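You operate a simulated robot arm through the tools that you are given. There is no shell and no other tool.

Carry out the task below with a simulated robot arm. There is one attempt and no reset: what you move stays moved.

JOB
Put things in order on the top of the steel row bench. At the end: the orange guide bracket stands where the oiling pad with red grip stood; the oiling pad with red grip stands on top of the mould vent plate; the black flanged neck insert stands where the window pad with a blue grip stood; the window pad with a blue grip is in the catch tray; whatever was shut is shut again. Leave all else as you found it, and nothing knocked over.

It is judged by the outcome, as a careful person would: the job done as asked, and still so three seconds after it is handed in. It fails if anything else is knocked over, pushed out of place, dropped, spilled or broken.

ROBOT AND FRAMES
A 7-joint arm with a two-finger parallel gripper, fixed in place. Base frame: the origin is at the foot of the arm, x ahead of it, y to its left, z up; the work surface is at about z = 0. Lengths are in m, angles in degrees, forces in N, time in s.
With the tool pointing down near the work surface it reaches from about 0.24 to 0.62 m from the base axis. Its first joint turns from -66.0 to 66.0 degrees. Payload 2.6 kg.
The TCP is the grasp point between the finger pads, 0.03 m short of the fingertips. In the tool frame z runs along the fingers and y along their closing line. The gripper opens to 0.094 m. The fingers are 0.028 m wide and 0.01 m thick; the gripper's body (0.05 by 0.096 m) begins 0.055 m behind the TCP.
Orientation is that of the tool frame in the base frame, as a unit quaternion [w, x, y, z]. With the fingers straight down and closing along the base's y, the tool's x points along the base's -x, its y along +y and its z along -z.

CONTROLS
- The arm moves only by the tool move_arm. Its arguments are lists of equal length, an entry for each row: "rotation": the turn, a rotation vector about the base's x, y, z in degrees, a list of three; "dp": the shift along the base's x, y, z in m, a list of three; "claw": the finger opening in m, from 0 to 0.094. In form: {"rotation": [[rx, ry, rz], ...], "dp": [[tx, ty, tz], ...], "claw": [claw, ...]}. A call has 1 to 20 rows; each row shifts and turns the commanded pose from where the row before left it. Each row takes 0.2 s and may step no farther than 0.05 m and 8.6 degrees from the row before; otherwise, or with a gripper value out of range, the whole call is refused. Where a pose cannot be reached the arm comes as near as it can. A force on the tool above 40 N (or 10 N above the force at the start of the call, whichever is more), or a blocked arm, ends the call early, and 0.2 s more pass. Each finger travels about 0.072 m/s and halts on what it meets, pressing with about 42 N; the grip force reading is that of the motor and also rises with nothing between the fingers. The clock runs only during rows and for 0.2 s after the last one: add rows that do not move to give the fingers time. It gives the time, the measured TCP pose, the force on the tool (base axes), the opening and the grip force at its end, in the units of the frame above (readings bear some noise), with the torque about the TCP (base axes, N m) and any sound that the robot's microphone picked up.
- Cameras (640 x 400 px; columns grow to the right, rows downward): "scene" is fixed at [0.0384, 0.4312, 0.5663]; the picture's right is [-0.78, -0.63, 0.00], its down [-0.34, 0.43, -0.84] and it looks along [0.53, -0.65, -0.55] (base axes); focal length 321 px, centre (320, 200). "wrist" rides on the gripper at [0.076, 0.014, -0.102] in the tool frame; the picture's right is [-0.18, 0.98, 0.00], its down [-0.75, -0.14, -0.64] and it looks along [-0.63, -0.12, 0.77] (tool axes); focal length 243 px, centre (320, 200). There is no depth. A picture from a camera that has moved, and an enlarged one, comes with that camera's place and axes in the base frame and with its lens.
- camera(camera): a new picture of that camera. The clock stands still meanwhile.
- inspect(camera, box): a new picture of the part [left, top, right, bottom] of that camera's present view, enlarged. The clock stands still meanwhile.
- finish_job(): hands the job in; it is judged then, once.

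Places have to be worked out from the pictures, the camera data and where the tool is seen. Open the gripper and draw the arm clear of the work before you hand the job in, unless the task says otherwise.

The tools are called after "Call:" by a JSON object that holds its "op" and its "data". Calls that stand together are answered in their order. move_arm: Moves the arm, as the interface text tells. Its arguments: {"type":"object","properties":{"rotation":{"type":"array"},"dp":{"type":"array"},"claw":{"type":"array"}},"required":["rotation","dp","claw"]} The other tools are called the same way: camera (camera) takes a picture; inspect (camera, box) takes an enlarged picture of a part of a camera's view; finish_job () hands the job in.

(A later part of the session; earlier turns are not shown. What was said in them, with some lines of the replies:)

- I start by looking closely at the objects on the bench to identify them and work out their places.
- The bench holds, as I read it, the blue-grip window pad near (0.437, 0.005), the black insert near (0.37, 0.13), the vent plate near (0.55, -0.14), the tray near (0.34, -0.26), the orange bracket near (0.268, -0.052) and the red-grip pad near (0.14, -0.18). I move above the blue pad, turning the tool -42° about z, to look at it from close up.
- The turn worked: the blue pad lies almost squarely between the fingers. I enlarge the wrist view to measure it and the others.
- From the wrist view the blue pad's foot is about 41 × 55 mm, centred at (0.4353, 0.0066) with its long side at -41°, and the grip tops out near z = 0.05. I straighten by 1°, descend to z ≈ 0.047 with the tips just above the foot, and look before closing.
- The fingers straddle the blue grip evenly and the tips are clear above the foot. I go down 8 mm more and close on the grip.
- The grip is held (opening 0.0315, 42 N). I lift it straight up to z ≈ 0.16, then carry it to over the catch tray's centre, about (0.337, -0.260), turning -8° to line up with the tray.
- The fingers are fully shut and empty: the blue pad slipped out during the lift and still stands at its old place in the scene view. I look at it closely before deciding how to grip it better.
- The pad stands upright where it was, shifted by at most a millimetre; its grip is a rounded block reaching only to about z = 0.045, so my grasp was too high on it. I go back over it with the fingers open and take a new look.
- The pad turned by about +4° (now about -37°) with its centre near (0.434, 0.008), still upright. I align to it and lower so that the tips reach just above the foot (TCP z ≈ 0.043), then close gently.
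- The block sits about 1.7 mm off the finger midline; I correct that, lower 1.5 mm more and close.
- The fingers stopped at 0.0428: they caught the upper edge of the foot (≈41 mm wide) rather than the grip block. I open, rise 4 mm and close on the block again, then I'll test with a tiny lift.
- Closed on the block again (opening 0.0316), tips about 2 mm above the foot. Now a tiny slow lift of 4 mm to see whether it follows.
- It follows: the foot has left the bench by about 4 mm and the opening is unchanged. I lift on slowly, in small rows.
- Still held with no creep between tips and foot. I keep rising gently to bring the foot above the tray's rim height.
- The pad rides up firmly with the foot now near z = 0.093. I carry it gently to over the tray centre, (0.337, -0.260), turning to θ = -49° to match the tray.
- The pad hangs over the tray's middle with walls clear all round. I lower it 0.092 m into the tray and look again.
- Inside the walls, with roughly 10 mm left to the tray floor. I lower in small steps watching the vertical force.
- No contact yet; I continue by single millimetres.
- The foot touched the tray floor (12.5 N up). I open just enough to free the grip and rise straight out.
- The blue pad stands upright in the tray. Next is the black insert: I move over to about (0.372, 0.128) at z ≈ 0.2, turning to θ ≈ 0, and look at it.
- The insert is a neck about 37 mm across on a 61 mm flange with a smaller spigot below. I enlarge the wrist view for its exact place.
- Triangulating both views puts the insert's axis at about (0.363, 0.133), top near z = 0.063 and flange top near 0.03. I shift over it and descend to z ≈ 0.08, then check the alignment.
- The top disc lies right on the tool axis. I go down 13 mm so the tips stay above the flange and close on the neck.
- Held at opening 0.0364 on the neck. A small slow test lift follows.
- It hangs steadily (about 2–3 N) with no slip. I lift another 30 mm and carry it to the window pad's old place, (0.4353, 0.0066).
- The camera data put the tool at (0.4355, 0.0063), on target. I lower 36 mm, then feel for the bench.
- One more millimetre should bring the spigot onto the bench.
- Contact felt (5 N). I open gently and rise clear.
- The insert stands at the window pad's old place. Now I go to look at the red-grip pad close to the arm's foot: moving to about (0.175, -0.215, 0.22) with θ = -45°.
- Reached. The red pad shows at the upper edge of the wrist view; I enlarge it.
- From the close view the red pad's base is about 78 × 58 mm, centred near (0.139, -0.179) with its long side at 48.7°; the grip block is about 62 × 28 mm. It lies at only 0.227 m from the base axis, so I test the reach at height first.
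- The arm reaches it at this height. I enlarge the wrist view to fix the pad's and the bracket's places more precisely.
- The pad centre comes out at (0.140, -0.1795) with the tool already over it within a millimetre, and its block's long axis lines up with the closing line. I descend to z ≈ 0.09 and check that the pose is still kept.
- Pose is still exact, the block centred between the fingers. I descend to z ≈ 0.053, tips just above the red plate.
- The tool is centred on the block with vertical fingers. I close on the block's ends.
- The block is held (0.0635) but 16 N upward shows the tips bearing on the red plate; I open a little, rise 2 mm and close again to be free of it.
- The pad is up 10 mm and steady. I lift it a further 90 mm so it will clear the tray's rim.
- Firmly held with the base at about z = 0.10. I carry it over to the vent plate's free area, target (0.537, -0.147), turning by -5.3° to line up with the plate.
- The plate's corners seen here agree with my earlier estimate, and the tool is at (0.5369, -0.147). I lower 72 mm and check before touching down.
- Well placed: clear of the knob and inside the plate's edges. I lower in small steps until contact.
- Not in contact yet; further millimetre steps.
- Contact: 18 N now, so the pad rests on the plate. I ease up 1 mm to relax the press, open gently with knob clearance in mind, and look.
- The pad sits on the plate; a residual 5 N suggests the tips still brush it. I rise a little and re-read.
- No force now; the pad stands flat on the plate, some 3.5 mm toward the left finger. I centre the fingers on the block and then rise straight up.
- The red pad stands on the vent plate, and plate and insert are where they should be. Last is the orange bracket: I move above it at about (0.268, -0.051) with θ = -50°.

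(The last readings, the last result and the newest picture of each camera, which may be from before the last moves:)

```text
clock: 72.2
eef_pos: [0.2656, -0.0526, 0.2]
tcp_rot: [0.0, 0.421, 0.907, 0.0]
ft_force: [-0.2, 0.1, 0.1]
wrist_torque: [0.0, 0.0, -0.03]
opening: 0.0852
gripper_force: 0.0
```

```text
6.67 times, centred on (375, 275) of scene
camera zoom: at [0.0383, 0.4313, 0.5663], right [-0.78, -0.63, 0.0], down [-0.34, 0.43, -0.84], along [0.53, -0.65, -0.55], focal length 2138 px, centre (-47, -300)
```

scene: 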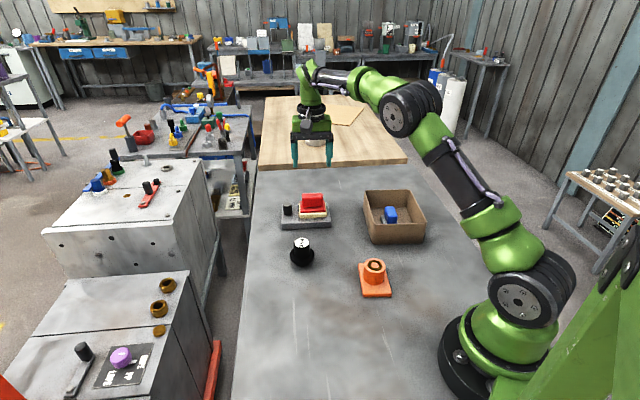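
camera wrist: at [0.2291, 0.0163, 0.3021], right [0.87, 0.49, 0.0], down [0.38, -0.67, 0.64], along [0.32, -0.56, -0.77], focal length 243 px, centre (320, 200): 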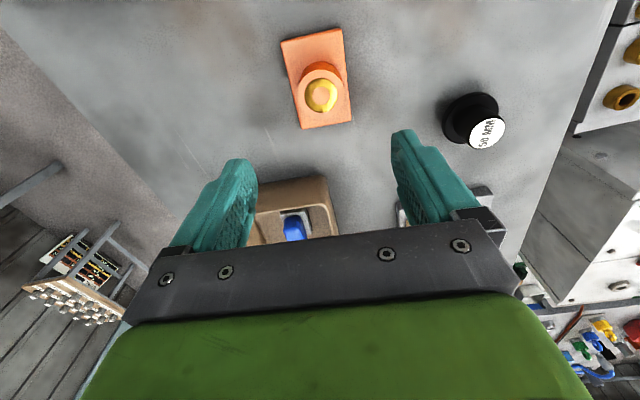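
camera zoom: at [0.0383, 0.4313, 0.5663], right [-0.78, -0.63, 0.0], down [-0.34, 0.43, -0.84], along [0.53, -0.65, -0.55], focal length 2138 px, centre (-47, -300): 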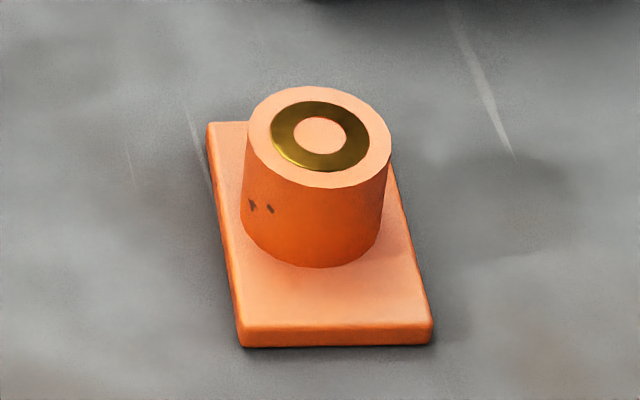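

The bracket's base plate is centred at (0.2656, -0.0497), long side at -50°, with the boss axis at about (0.266, -0.0465) and its top near z = 0.053. I shift onto the boss axis and descend to z ≈ 0.08 for a check.

Call:
{"op": "move_arm", "data": {"rotation": [[0, 0, 0], [0, 0, 0], [0, 0, 0], [0, 0, 0], [0, 0, 0], [0, 0, 0], [0, 0, 0]], "dp": [[-0.0016, 0.0044, -0.015], [0, 0, -0.025], [0, 0, -0.025], [0, 0, -0.025], [0, 0, -0.02], [0, 0, -0.01], [0, 0, 0]], "claw": [0.085, 0.085, 0.085, 0.085, 0.085, 0.085, 0.085]}}

Call:
{"op": "inspect", "data": {"camera": "wrist", "box": [200, 40, 440, 260]}}

Call:
{"op": "inspect", "data": {"camera": "scene", "box": [330, 210, 420, 310]}}

```text
clock: 73.8
eef_pos: [0.2654, -0.0491, 0.0805]
tcp_rot: [0.001, 0.422, 0.907, 0.0]
ft_force: [0.0, 0.2, -0.3]
wrist_torque: [0.04, 0.0, -0.01]
opening: 0.0852
gripper_force: 0.0
```

```text
1.82 times, centred on (320, 150) of wrist
camera zoom: at [0.2283, 0.0205, 0.1817], right [0.87, 0.49, 0.0], down [0.38, -0.67, 0.64], along [0.32, -0.56, -0.77], focal length 441 px, centre (320, 291)
```

zoom: 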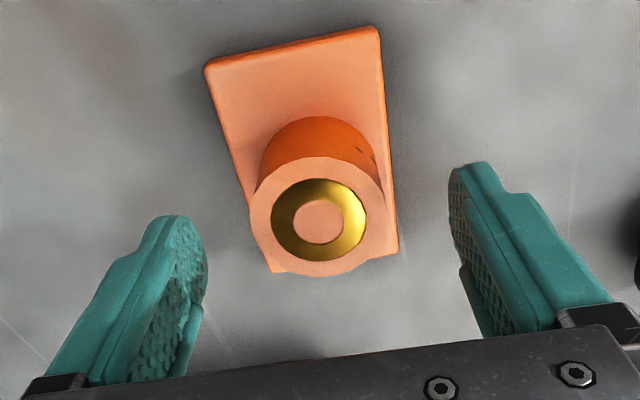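

```text
4.00 times, centred on (375, 260) of scene
camera zoom: at [0.0384, 0.4312, 0.5663], right [-0.78, -0.63, 0.0], down [-0.34, 0.43, -0.84], along [0.53, -0.65, -0.55], focal length 1283 px, centre (100, -40)
```

zoom: 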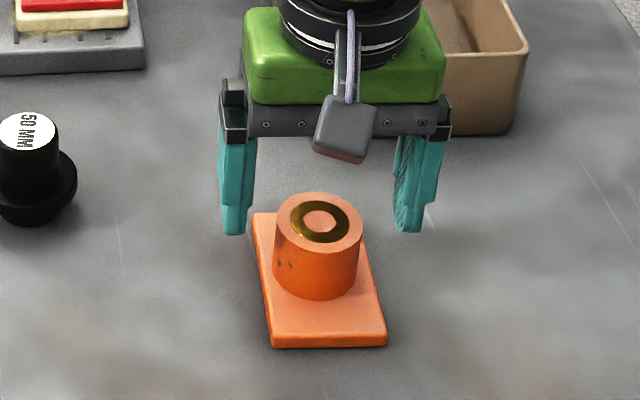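

The boss top is on the tool axis. I descend to z ≈ 0.047 (tips above the base plate) and close on the boss.

Call:
{"op": "move_arm", "data": {"rotation": [[0, 0, 0], [0, 0, 0], [0, 0, 0], [0, 0, 0], [0, 0, 0], [0, 0, 0], [0, 0, 0], [0, 0, 0], [0, 0, 0]], "dp": [[0, 0, -0.012], [0, 0, -0.012], [0, 0, -0.006], [0, 0, -0.003], [0, 0, 0], [0, 0, 0], [0, 0, 0], [0, 0, 0], [0, 0, 0]], "claw": [0.085, 0.085, 0.085, 0.085, 0.07, 0.05, 0.03, 0.01, 0.0]}}

Call:
{"op": "inspect", "data": {"camera": "wrist", "box": [200, 40, 440, 260]}}

Call:
{"op": "inspect", "data": {"camera": "scene", "box": [330, 210, 420, 310]}}

```text
clock: 75.8
eef_pos: [0.265, -0.0487, 0.0475]
tcp_rot: [0.0, 0.422, 0.907, 0.0]
ft_force: [0.9, 0.3, -0.3]
wrist_torque: [-0.03, -0.03, 0.01]
opening: 0.0482
gripper_force: 42.2
```

```text
1.82 times, centred on (320, 150) of wrist
camera zoom: at [0.2281, 0.0207, 0.1494], right [0.87, 0.49, 0.0], down [0.38, -0.67, 0.64], along [0.32, -0.56, -0.77], focal length 441 px, centre (320, 291)
```

zoom: 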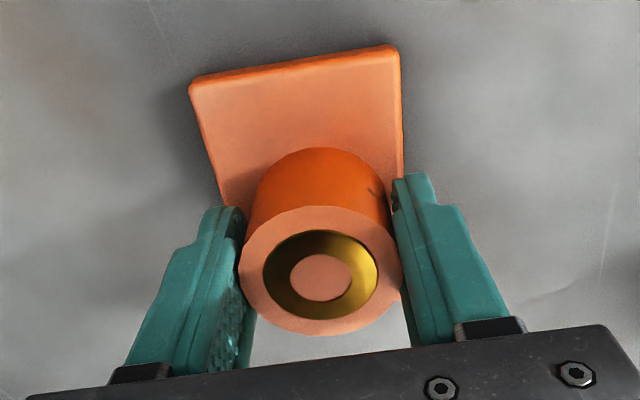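

```text
4.00 times, centred on (375, 260) of scene
camera zoom: at [0.0384, 0.4312, 0.5663], right [-0.78, -0.63, 0.0], down [-0.34, 0.43, -0.84], along [0.53, -0.65, -0.55], focal length 1283 px, centre (100, -40)
```

zoom: 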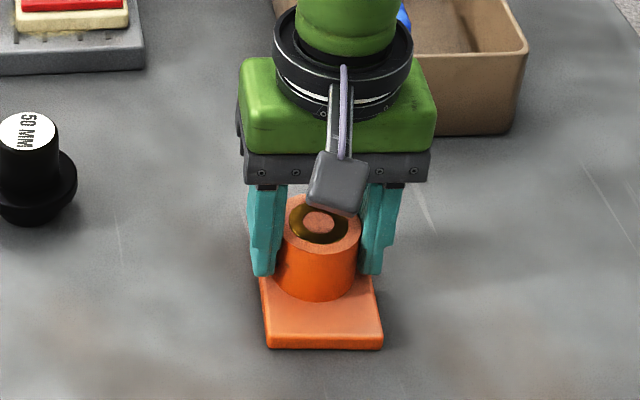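

Gripped on the boss at 0.048. A small slow test lift next.

Call:
{"op": "move_arm", "data": {"rotation": [[0, 0, 0], [0, 0, 0], [0, 0, 0], [0, 0, 0]], "dp": [[0, 0, 0.002], [0, 0, 0.003], [0, 0, 0.003], [0, 0, 0.002]], "claw": [0, 0, 0, 0]}}

Call:
{"op": "inspect", "data": {"camera": "wrist", "box": [200, 40, 440, 260]}}

Call:
{"op": "inspect", "data": {"camera": "scene", "box": [330, 210, 420, 310]}}

```text
clock: 76.8
eef_pos: [0.2649, -0.0479, 0.0585]
tcp_rot: [0.0, 0.422, 0.906, 0.0]
ft_force: [0.0, 0.4, -2.7]
wrist_torque: [0.04, -0.02, 0.0]
opening: 0.048
gripper_force: 42.3
```

```text
1.82 times, centred on (320, 150) of wrist
camera zoom: at [0.2279, 0.0208, 0.1595], right [0.87, 0.49, 0.0], down [0.38, -0.67, 0.64], along [0.32, -0.56, -0.77], focal length 441 px, centre (320, 291)
```

zoom: 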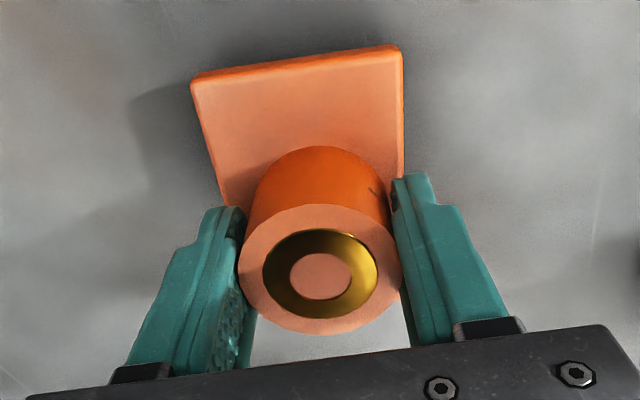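

```text
4.00 times, centred on (375, 260) of scene
camera zoom: at [0.0384, 0.4312, 0.5663], right [-0.78, -0.63, 0.0], down [-0.34, 0.43, -0.84], along [0.53, -0.65, -0.55], focal length 1283 px, centre (100, -40)
```

zoom: 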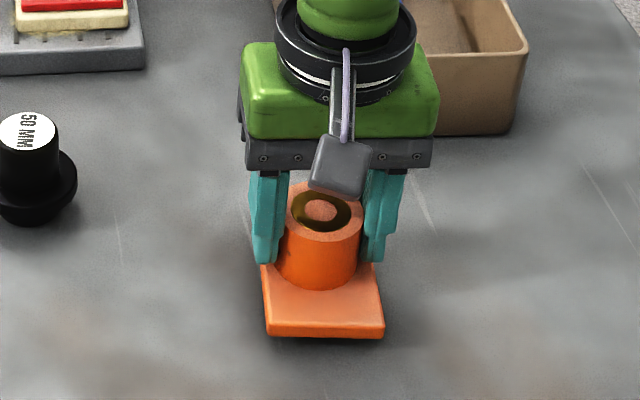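

The bracket hangs level and steady. I lift another 30 mm and carry it to the oiling pad's old place, TCP target (0.140, -0.178).

Call:
{"op": "move_arm", "data": {"rotation": [[0, 0, 0], [0, 0, 0], [0, 0, 0], [0, 0, 0], [0, 0, 0], [0, 0, 0], [0, 0, 0], [0, 0, 0], [0, 0, 0], [0, 0, 0], [0, 0, 0], [0, 0, 0], [0, 0, 0], [0, 0, 0], [0, 0, 0], [0, 0, 0], [0, 0, 0]], "dp": [[0, 0, 0.004], [0, 0, 0.007], [0, 0, 0.008], [0, 0, 0.007], [0, 0, 0.004], [-0.0051, -0.0053, 0], [-0.0101, -0.0105, 0], [-0.0139, -0.01445, 0], [-0.0139, -0.01445, 0], [-0.0139, -0.01445, 0], [-0.0139, -0.01445, 0], [-0.0139, -0.01445, 0], [-0.0139, -0.01445, 0], [-0.0126, -0.0131, 0], [-0.0088, -0.0092, 0], [-0.0064, -0.0066, 0], [0, 0, 0]], "claw": [0, 0, 0, 0, 0, 0, 0, 0, 0, 0, 0, 0, 0, 0, 0, 0, 0]}}

Call:
{"op": "camera", "data": {"camera": "wrist"}}

Call:
{"op": "camera", "data": {"camera": "scene"}}

```text
clock: 80.4
eef_pos: [0.1395, -0.1793, 0.0877]
tcp_rot: [0.0, 0.423, 0.906, 0.0]
ft_force: [-0.1, -0.5, -3.0]
wrist_torque: [0.02, 0.0, -0.02]
opening: 0.048
gripper_force: 42.2
```

```text
taken
camera wrist: at [0.1016, -0.1109, 0.1902], right [0.87, 0.49, 0.0], down [0.38, -0.67, 0.64], along [0.32, -0.56, -0.77], focal length 243 px, centre (320, 200)
```

wrist: 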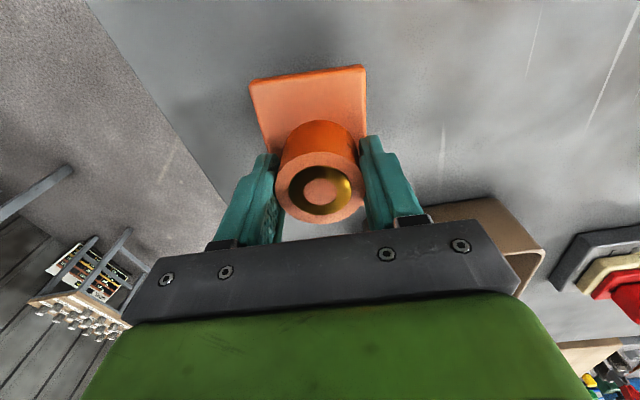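

```text
taken
```

scene: 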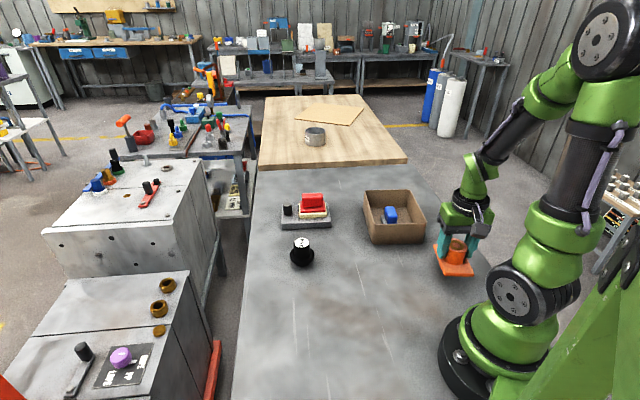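

On target (camera data give (0.1397, -0.1781)). I lower 36 mm and then feel for the bench.

Call:
{"op": "move_arm", "data": {"rotation": [[0, 0, 0], [0, 0, 0], [0, 0, 0], [0, 0, 0], [0, 0, 0], [0, 0, 0], [0, 0, 0]], "dp": [[0, 0, -0.005], [0, 0, -0.008], [0, 0, -0.008], [0, 0, -0.007], [0, 0, -0.005], [0, 0, -0.003], [0, 0, 0]], "claw": [0, 0, 0, 0, 0, 0, 0]}}

Call:
{"op": "move_arm", "data": {"rotation": [[0, 0, 0], [0, 0, 0]], "dp": [[0, 0, -0.001], [0, 0, -0.001]], "claw": [0, 0]}}

Call:
{"op": "move_arm", "data": {"rotation": [[0, 0, 0]], "dp": [[0, 0, -0.001]], "claw": [0]}}

```text
clock: 82.0
eef_pos: [0.1396, -0.18, 0.0524]
tcp_rot: [-0.001, 0.423, 0.906, 0.001]
ft_force: [0.1, 0.1, -2.8]
wrist_torque: [0.0, -0.02, 0.01]
opening: 0.0475
gripper_force: 42.5
```

```text
clock: 82.6
eef_pos: [0.1389, -0.1806, 0.0494]
tcp_rot: [-0.001, 0.421, 0.907, 0.0]
ft_force: [0.1, 0.0, -3.0]
wrist_torque: [0.0, -0.01, 0.02]
opening: 0.0479
gripper_force: 43.0
```

```text
clock: 83.0
eef_pos: [0.1395, -0.1814, 0.0483]
tcp_rot: [-0.001, 0.423, 0.906, 0.0]
ft_force: [0.1, 0.6, -3.5]
wrist_torque: [-0.03, 0.01, 0.02]
opening: 0.0479
gripper_force: 41.8
```

One more millimetre to reach the bench.

Call:
{"op": "move_arm", "data": {"rotation": [[0, 0, 0]], "dp": [[0, 0, -0.001]], "claw": [0]}}

Call:
{"op": "camera", "data": {"camera": "wrist"}}

Call:
{"op": "inspect", "data": {"camera": "scene", "box": [400, 210, 500, 310]}}

```text
clock: 83.4
eef_pos: [0.14, -0.1807, 0.0478]
tcp_rot: [-0.001, 0.423, 0.906, 0.0]
ft_force: [-1.5, 1.5, 0.0]
wrist_torque: [-0.17, 0.04, -0.02]
opening: 0.0481
gripper_force: 42.0
```

```text
taken
camera wrist: at [0.1028, -0.1114, 0.1497], right [0.87, 0.49, 0.0], down [0.38, -0.67, 0.64], along [0.31, -0.56, -0.77], focal length 243 px, centre (320, 200)
```

wrist: 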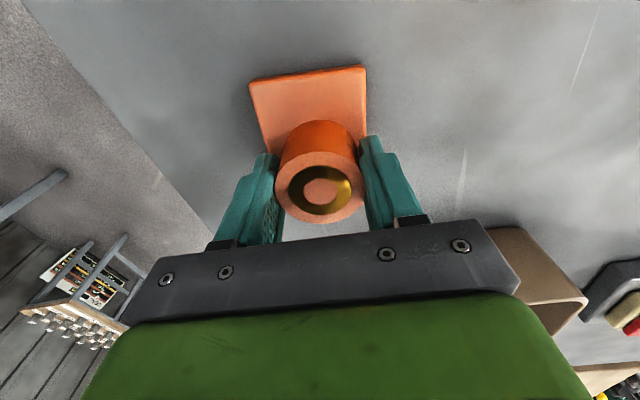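

```text
4.00 times, centred on (450, 260) of scene
camera zoom: at [0.0384, 0.4313, 0.5663], right [-0.78, -0.63, 0.0], down [-0.34, 0.43, -0.84], along [0.53, -0.65, -0.55], focal length 1283 px, centre (-200, -40)
```

zoom: 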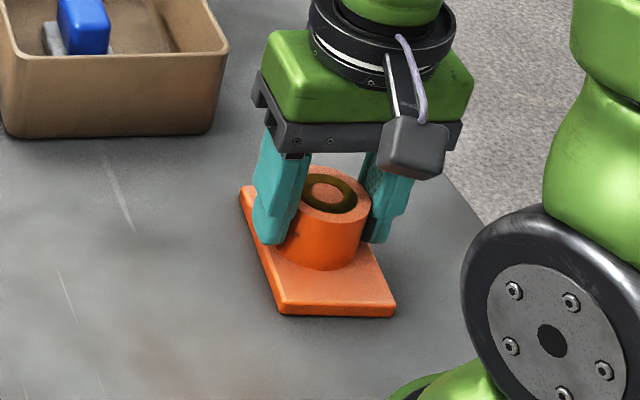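

The bracket has just met the bench (weight unloaded). I lower half a millimetre more, open gently and rise clear.

Call:
{"op": "move_arm", "data": {"rotation": [[0, 0, 0]], "dp": [[0, 0, -0.0005]], "claw": [0]}}

Call:
{"op": "move_arm", "data": {"rotation": [[0, 0, 0], [0, 0, 0], [0, 0, 0], [0, 0, 0]], "dp": [[0, 0, 0], [0, 0, 0], [0, 0, 0], [0, 0, 0]], "claw": [0.05, 0.06, 0.07, 0.07]}}

Call:
{"op": "inspect", "data": {"camera": "wrist", "box": [200, 40, 440, 260]}}

```text
clock: 83.8
eef_pos: [0.1399, -0.1815, 0.047]
tcp_rot: [0.0, 0.421, 0.907, -0.001]
ft_force: [0.0, 3.4, 7.6]
wrist_torque: [-0.45, -0.03, -0.03]
opening: 0.0479
gripper_force: 41.8
```

```text
clock: 84.8
eef_pos: [0.1413, -0.1797, 0.0468]
tcp_rot: [-0.001, 0.423, 0.906, 0.001]
ft_force: [0.5, 0.0, -0.4]
wrist_torque: [-0.01, 0.0, -0.02]
opening: 0.07
gripper_force: 0.1
```

```text
1.82 times, centred on (320, 150) of wrist
camera zoom: at [0.1028, -0.1114, 0.1494], right [0.87, 0.49, 0.0], down [0.38, -0.67, 0.64], along [0.31, -0.56, -0.77], focal length 441 px, centre (320, 291)
```

zoom: 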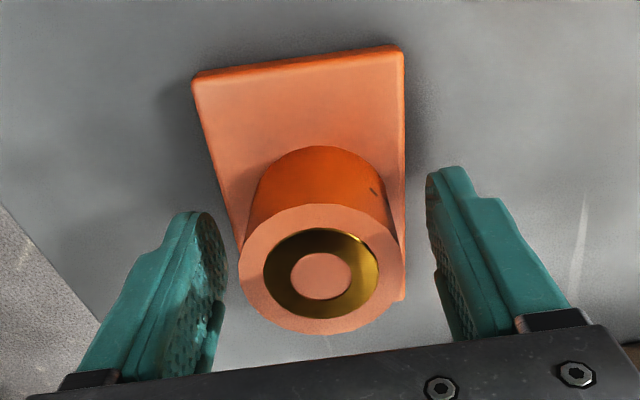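

The bracket is freed and stands on the bench between the open fingers with no force left. I rise straight up and then draw the arm away.

Call:
{"op": "move_arm", "data": {"rotation": [[0, 0, 0], [0, 0, 0], [0, 0, 0], [0, 0, 0], [0, 0, 0], [0, 0, 0], [0, 0, 0]], "dp": [[0, 0, 0.005], [0, 0, 0.015], [0, 0, 0.03], [0, 0, 0.035], [0, 0, 0.035], [0, 0, 0.035], [0, 0, 0]], "claw": [0.07, 0.07, 0.07, 0.07, 0.07, 0.07, 0.07]}}

Call:
{"op": "camera", "data": {"camera": "wrist"}}

Call:
{"op": "camera", "data": {"camera": "scene"}}

```text
clock: 86.4
eef_pos: [0.1387, -0.1793, 0.203]
tcp_rot: [0.0, 0.422, 0.906, -0.001]
ft_force: [0.6, 1.2, 0.2]
wrist_torque: [0.0, -0.02, 0.0]
opening: 0.0697
gripper_force: 0.0
```

```text
taken
camera wrist: at [0.1019, -0.1103, 0.3044], right [0.87, 0.49, 0.0], down [0.38, -0.67, 0.64], along [0.32, -0.56, -0.77], focal length 243 px, centre (320, 200)
```

wrist: 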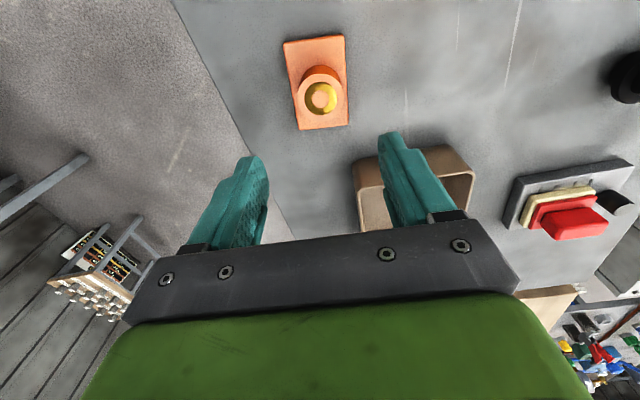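

```text
taken
```

scene: 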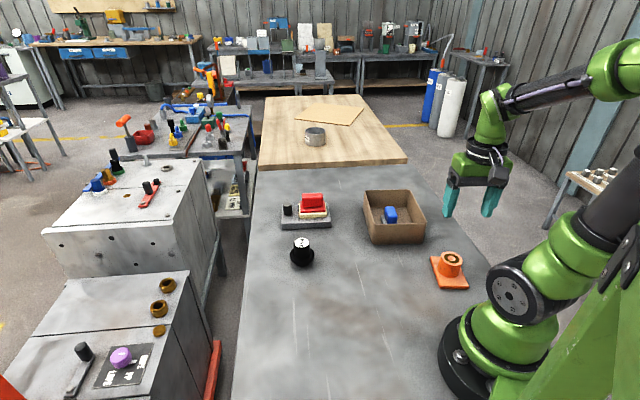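

Everything stands. I check the bracket's final spot and the other pieces closely.

Call:
{"op": "inspect", "data": {"camera": "wrist", "box": [250, 20, 390, 140]}}

Call:
{"op": "inspect", "data": {"camera": "scene", "box": [260, 170, 380, 280]}}

Call:
{"op": "inspect", "data": {"camera": "scene", "box": [350, 180, 490, 300]}}

```text
3.33 times, centred on (320, 80) of wrist
camera zoom: at [0.1019, -0.1103, 0.3044], right [0.87, 0.49, 0.0], down [0.38, -0.67, 0.64], along [0.32, -0.56, -0.77], focal length 809 px, centre (320, 600)
```

zoom: 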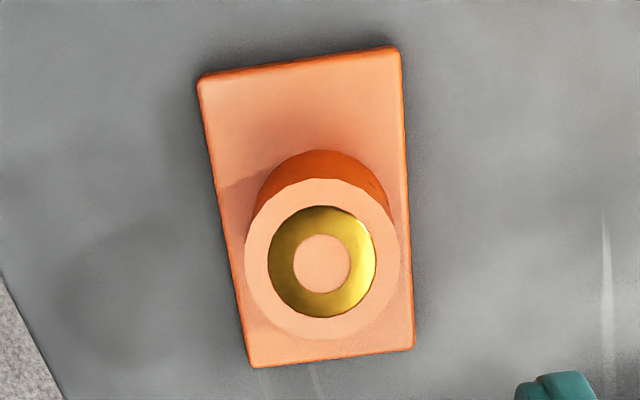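

```text
3.64 times, centred on (320, 225) of scene
camera zoom: at [0.0384, 0.4313, 0.5663], right [-0.78, -0.63, 0.0], down [-0.34, 0.43, -0.84], along [0.53, -0.65, -0.55], focal length 1166 px, centre (320, 109)
```

zoom: 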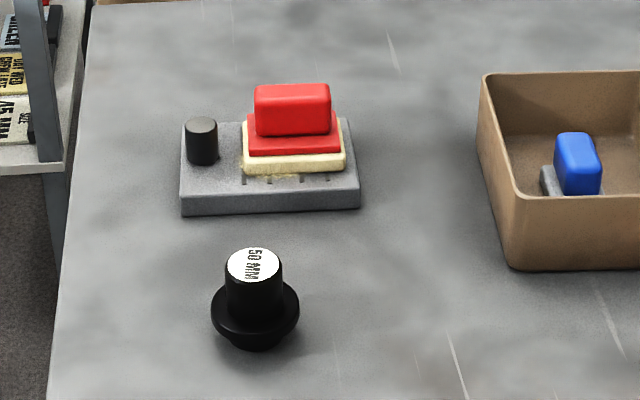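

```text
3.33 times, centred on (420, 240) of scene
camera zoom: at [0.0384, 0.4313, 0.5663], right [-0.78, -0.63, 0.0], down [-0.34, 0.43, -0.84], along [0.53, -0.65, -0.55], focal length 1069 px, centre (-13, 67)
```

zoom: 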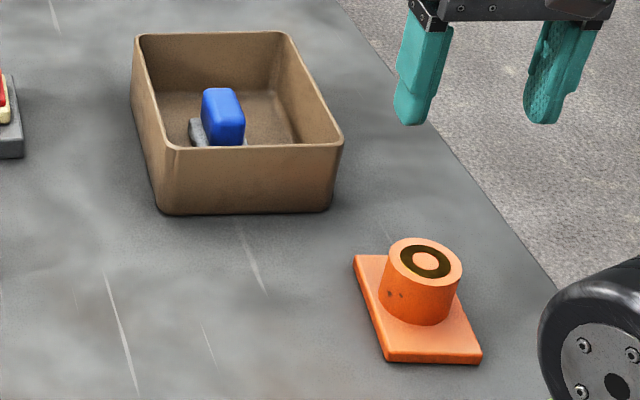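

The bracket's base centre measures (0.140, -0.180), matching the pad's old spot; insert, oiling pad, window pad and tray all stand properly. I draw the arm back up to about its starting pose with the gripper open.

Call:
{"op": "move_arm", "data": {"rotation": [[0, 0, 0], [0, 0, 5], [0, 0, 5], [0, 0, 5], [0, 0, 5], [0, 0, 5], [0, 0, 5], [0, 0, 5], [0, 0, 5], [0, 0, 5], [0, 0, 5], [0, 0, 0], [0, 0, 0]], "dp": [[0, 0, 0.02], [0.012, 0.002, 0.02], [0.025, 0.003, 0.02], [0.03, 0.004, 0.01], [0.03, 0.004, 0], [0.03, 0.004, 0], [0.03, 0.004, 0], [0.03, 0.004, 0], [0.028, 0.003, 0], [0.02, 0.002, 0], [0.011, 0.001, 0], [0, 0, 0], [0, 0, 0]], "claw": [0.08, 0.09, 0.094, 0.094, 0.094, 0.094, 0.094, 0.094, 0.094, 0.094, 0.094, 0.094, 0.094]}}

Call:
{"op": "camera", "data": {"camera": "scene"}}

Call:
{"op": "camera", "data": {"camera": "wrist"}}

```text
clock: 89.2
eef_pos: [0.3852, -0.1496, 0.2735]
tcp_rot: [0.0, -0.001, 1.0, 0.0]
ft_force: [0.4, 0.0, -0.3]
wrist_torque: [0.01, -0.01, 0.0]
opening: 0.0944
gripper_force: 0.0
```

```text
taken
```

scene: 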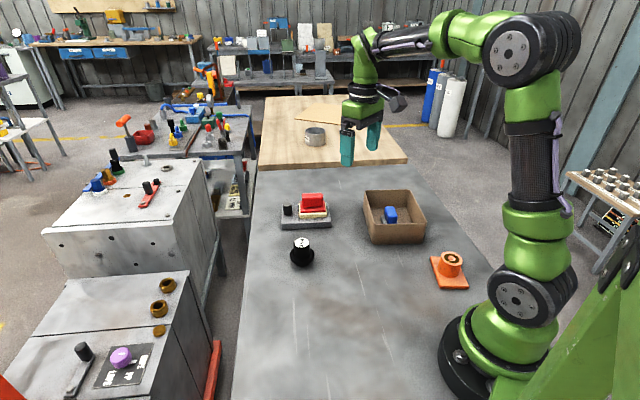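

```text
taken
camera wrist: at [0.3102, -0.1327, 0.3743], right [0.18, 0.98, 0.0], down [0.75, -0.14, 0.64], along [0.63, -0.12, -0.77], focal length 243 px, centre (320, 200)
```

wrist: 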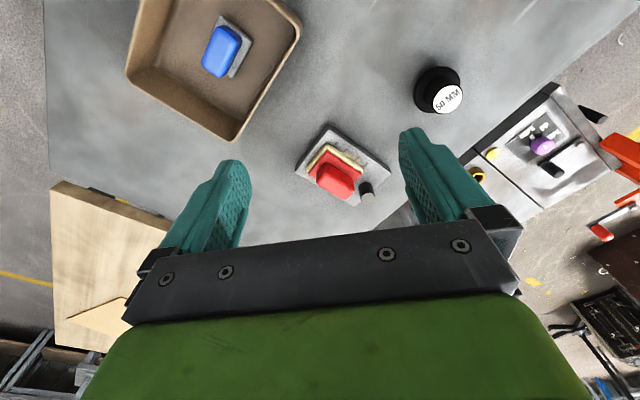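

Both views show all four pieces standing in their new places. The tray, plate and surroundings are undisturbed, nothing that was shut was opened, and the arm is clear with the gripper open, so I hand the job in.

Call:
{"op": "finish_job", "data": {}}

```text
The job is handed in.
```

The job is handed in, and all four pieces are where you asked. The final pictures show them upright:

- **Window pad (blue grip):** it stands upright in the middle of the catch tray.
- **Black flanged neck insert:** it stands where the window pad stood, at about (0.435, 0.007).
- **Oiling pad (red grip):** it stands flat on the mould vent plate, clear of the knob and inside the plate's edges.
- **Orange guide bracket:** it stands where the oiling pad stood. Its base centre measures about (0.140, -0.180), within a millimetre of the pad's old spot. I kept the bracket's own orientation.

On the first attempt the window pad slipped out of the fingers as I lifted it. It stayed upright, turned by about 4° and shifted by a millimetre or two, and the second, slower lift held. I placed the insert on the pad's original position, measured before the slip.

I saw nothing shut on the bench, so there was nothing to open or shut again. The tray, the vent plate and the rest of the bench look unmoved. The arm is back near its starting pose with the gripper open.
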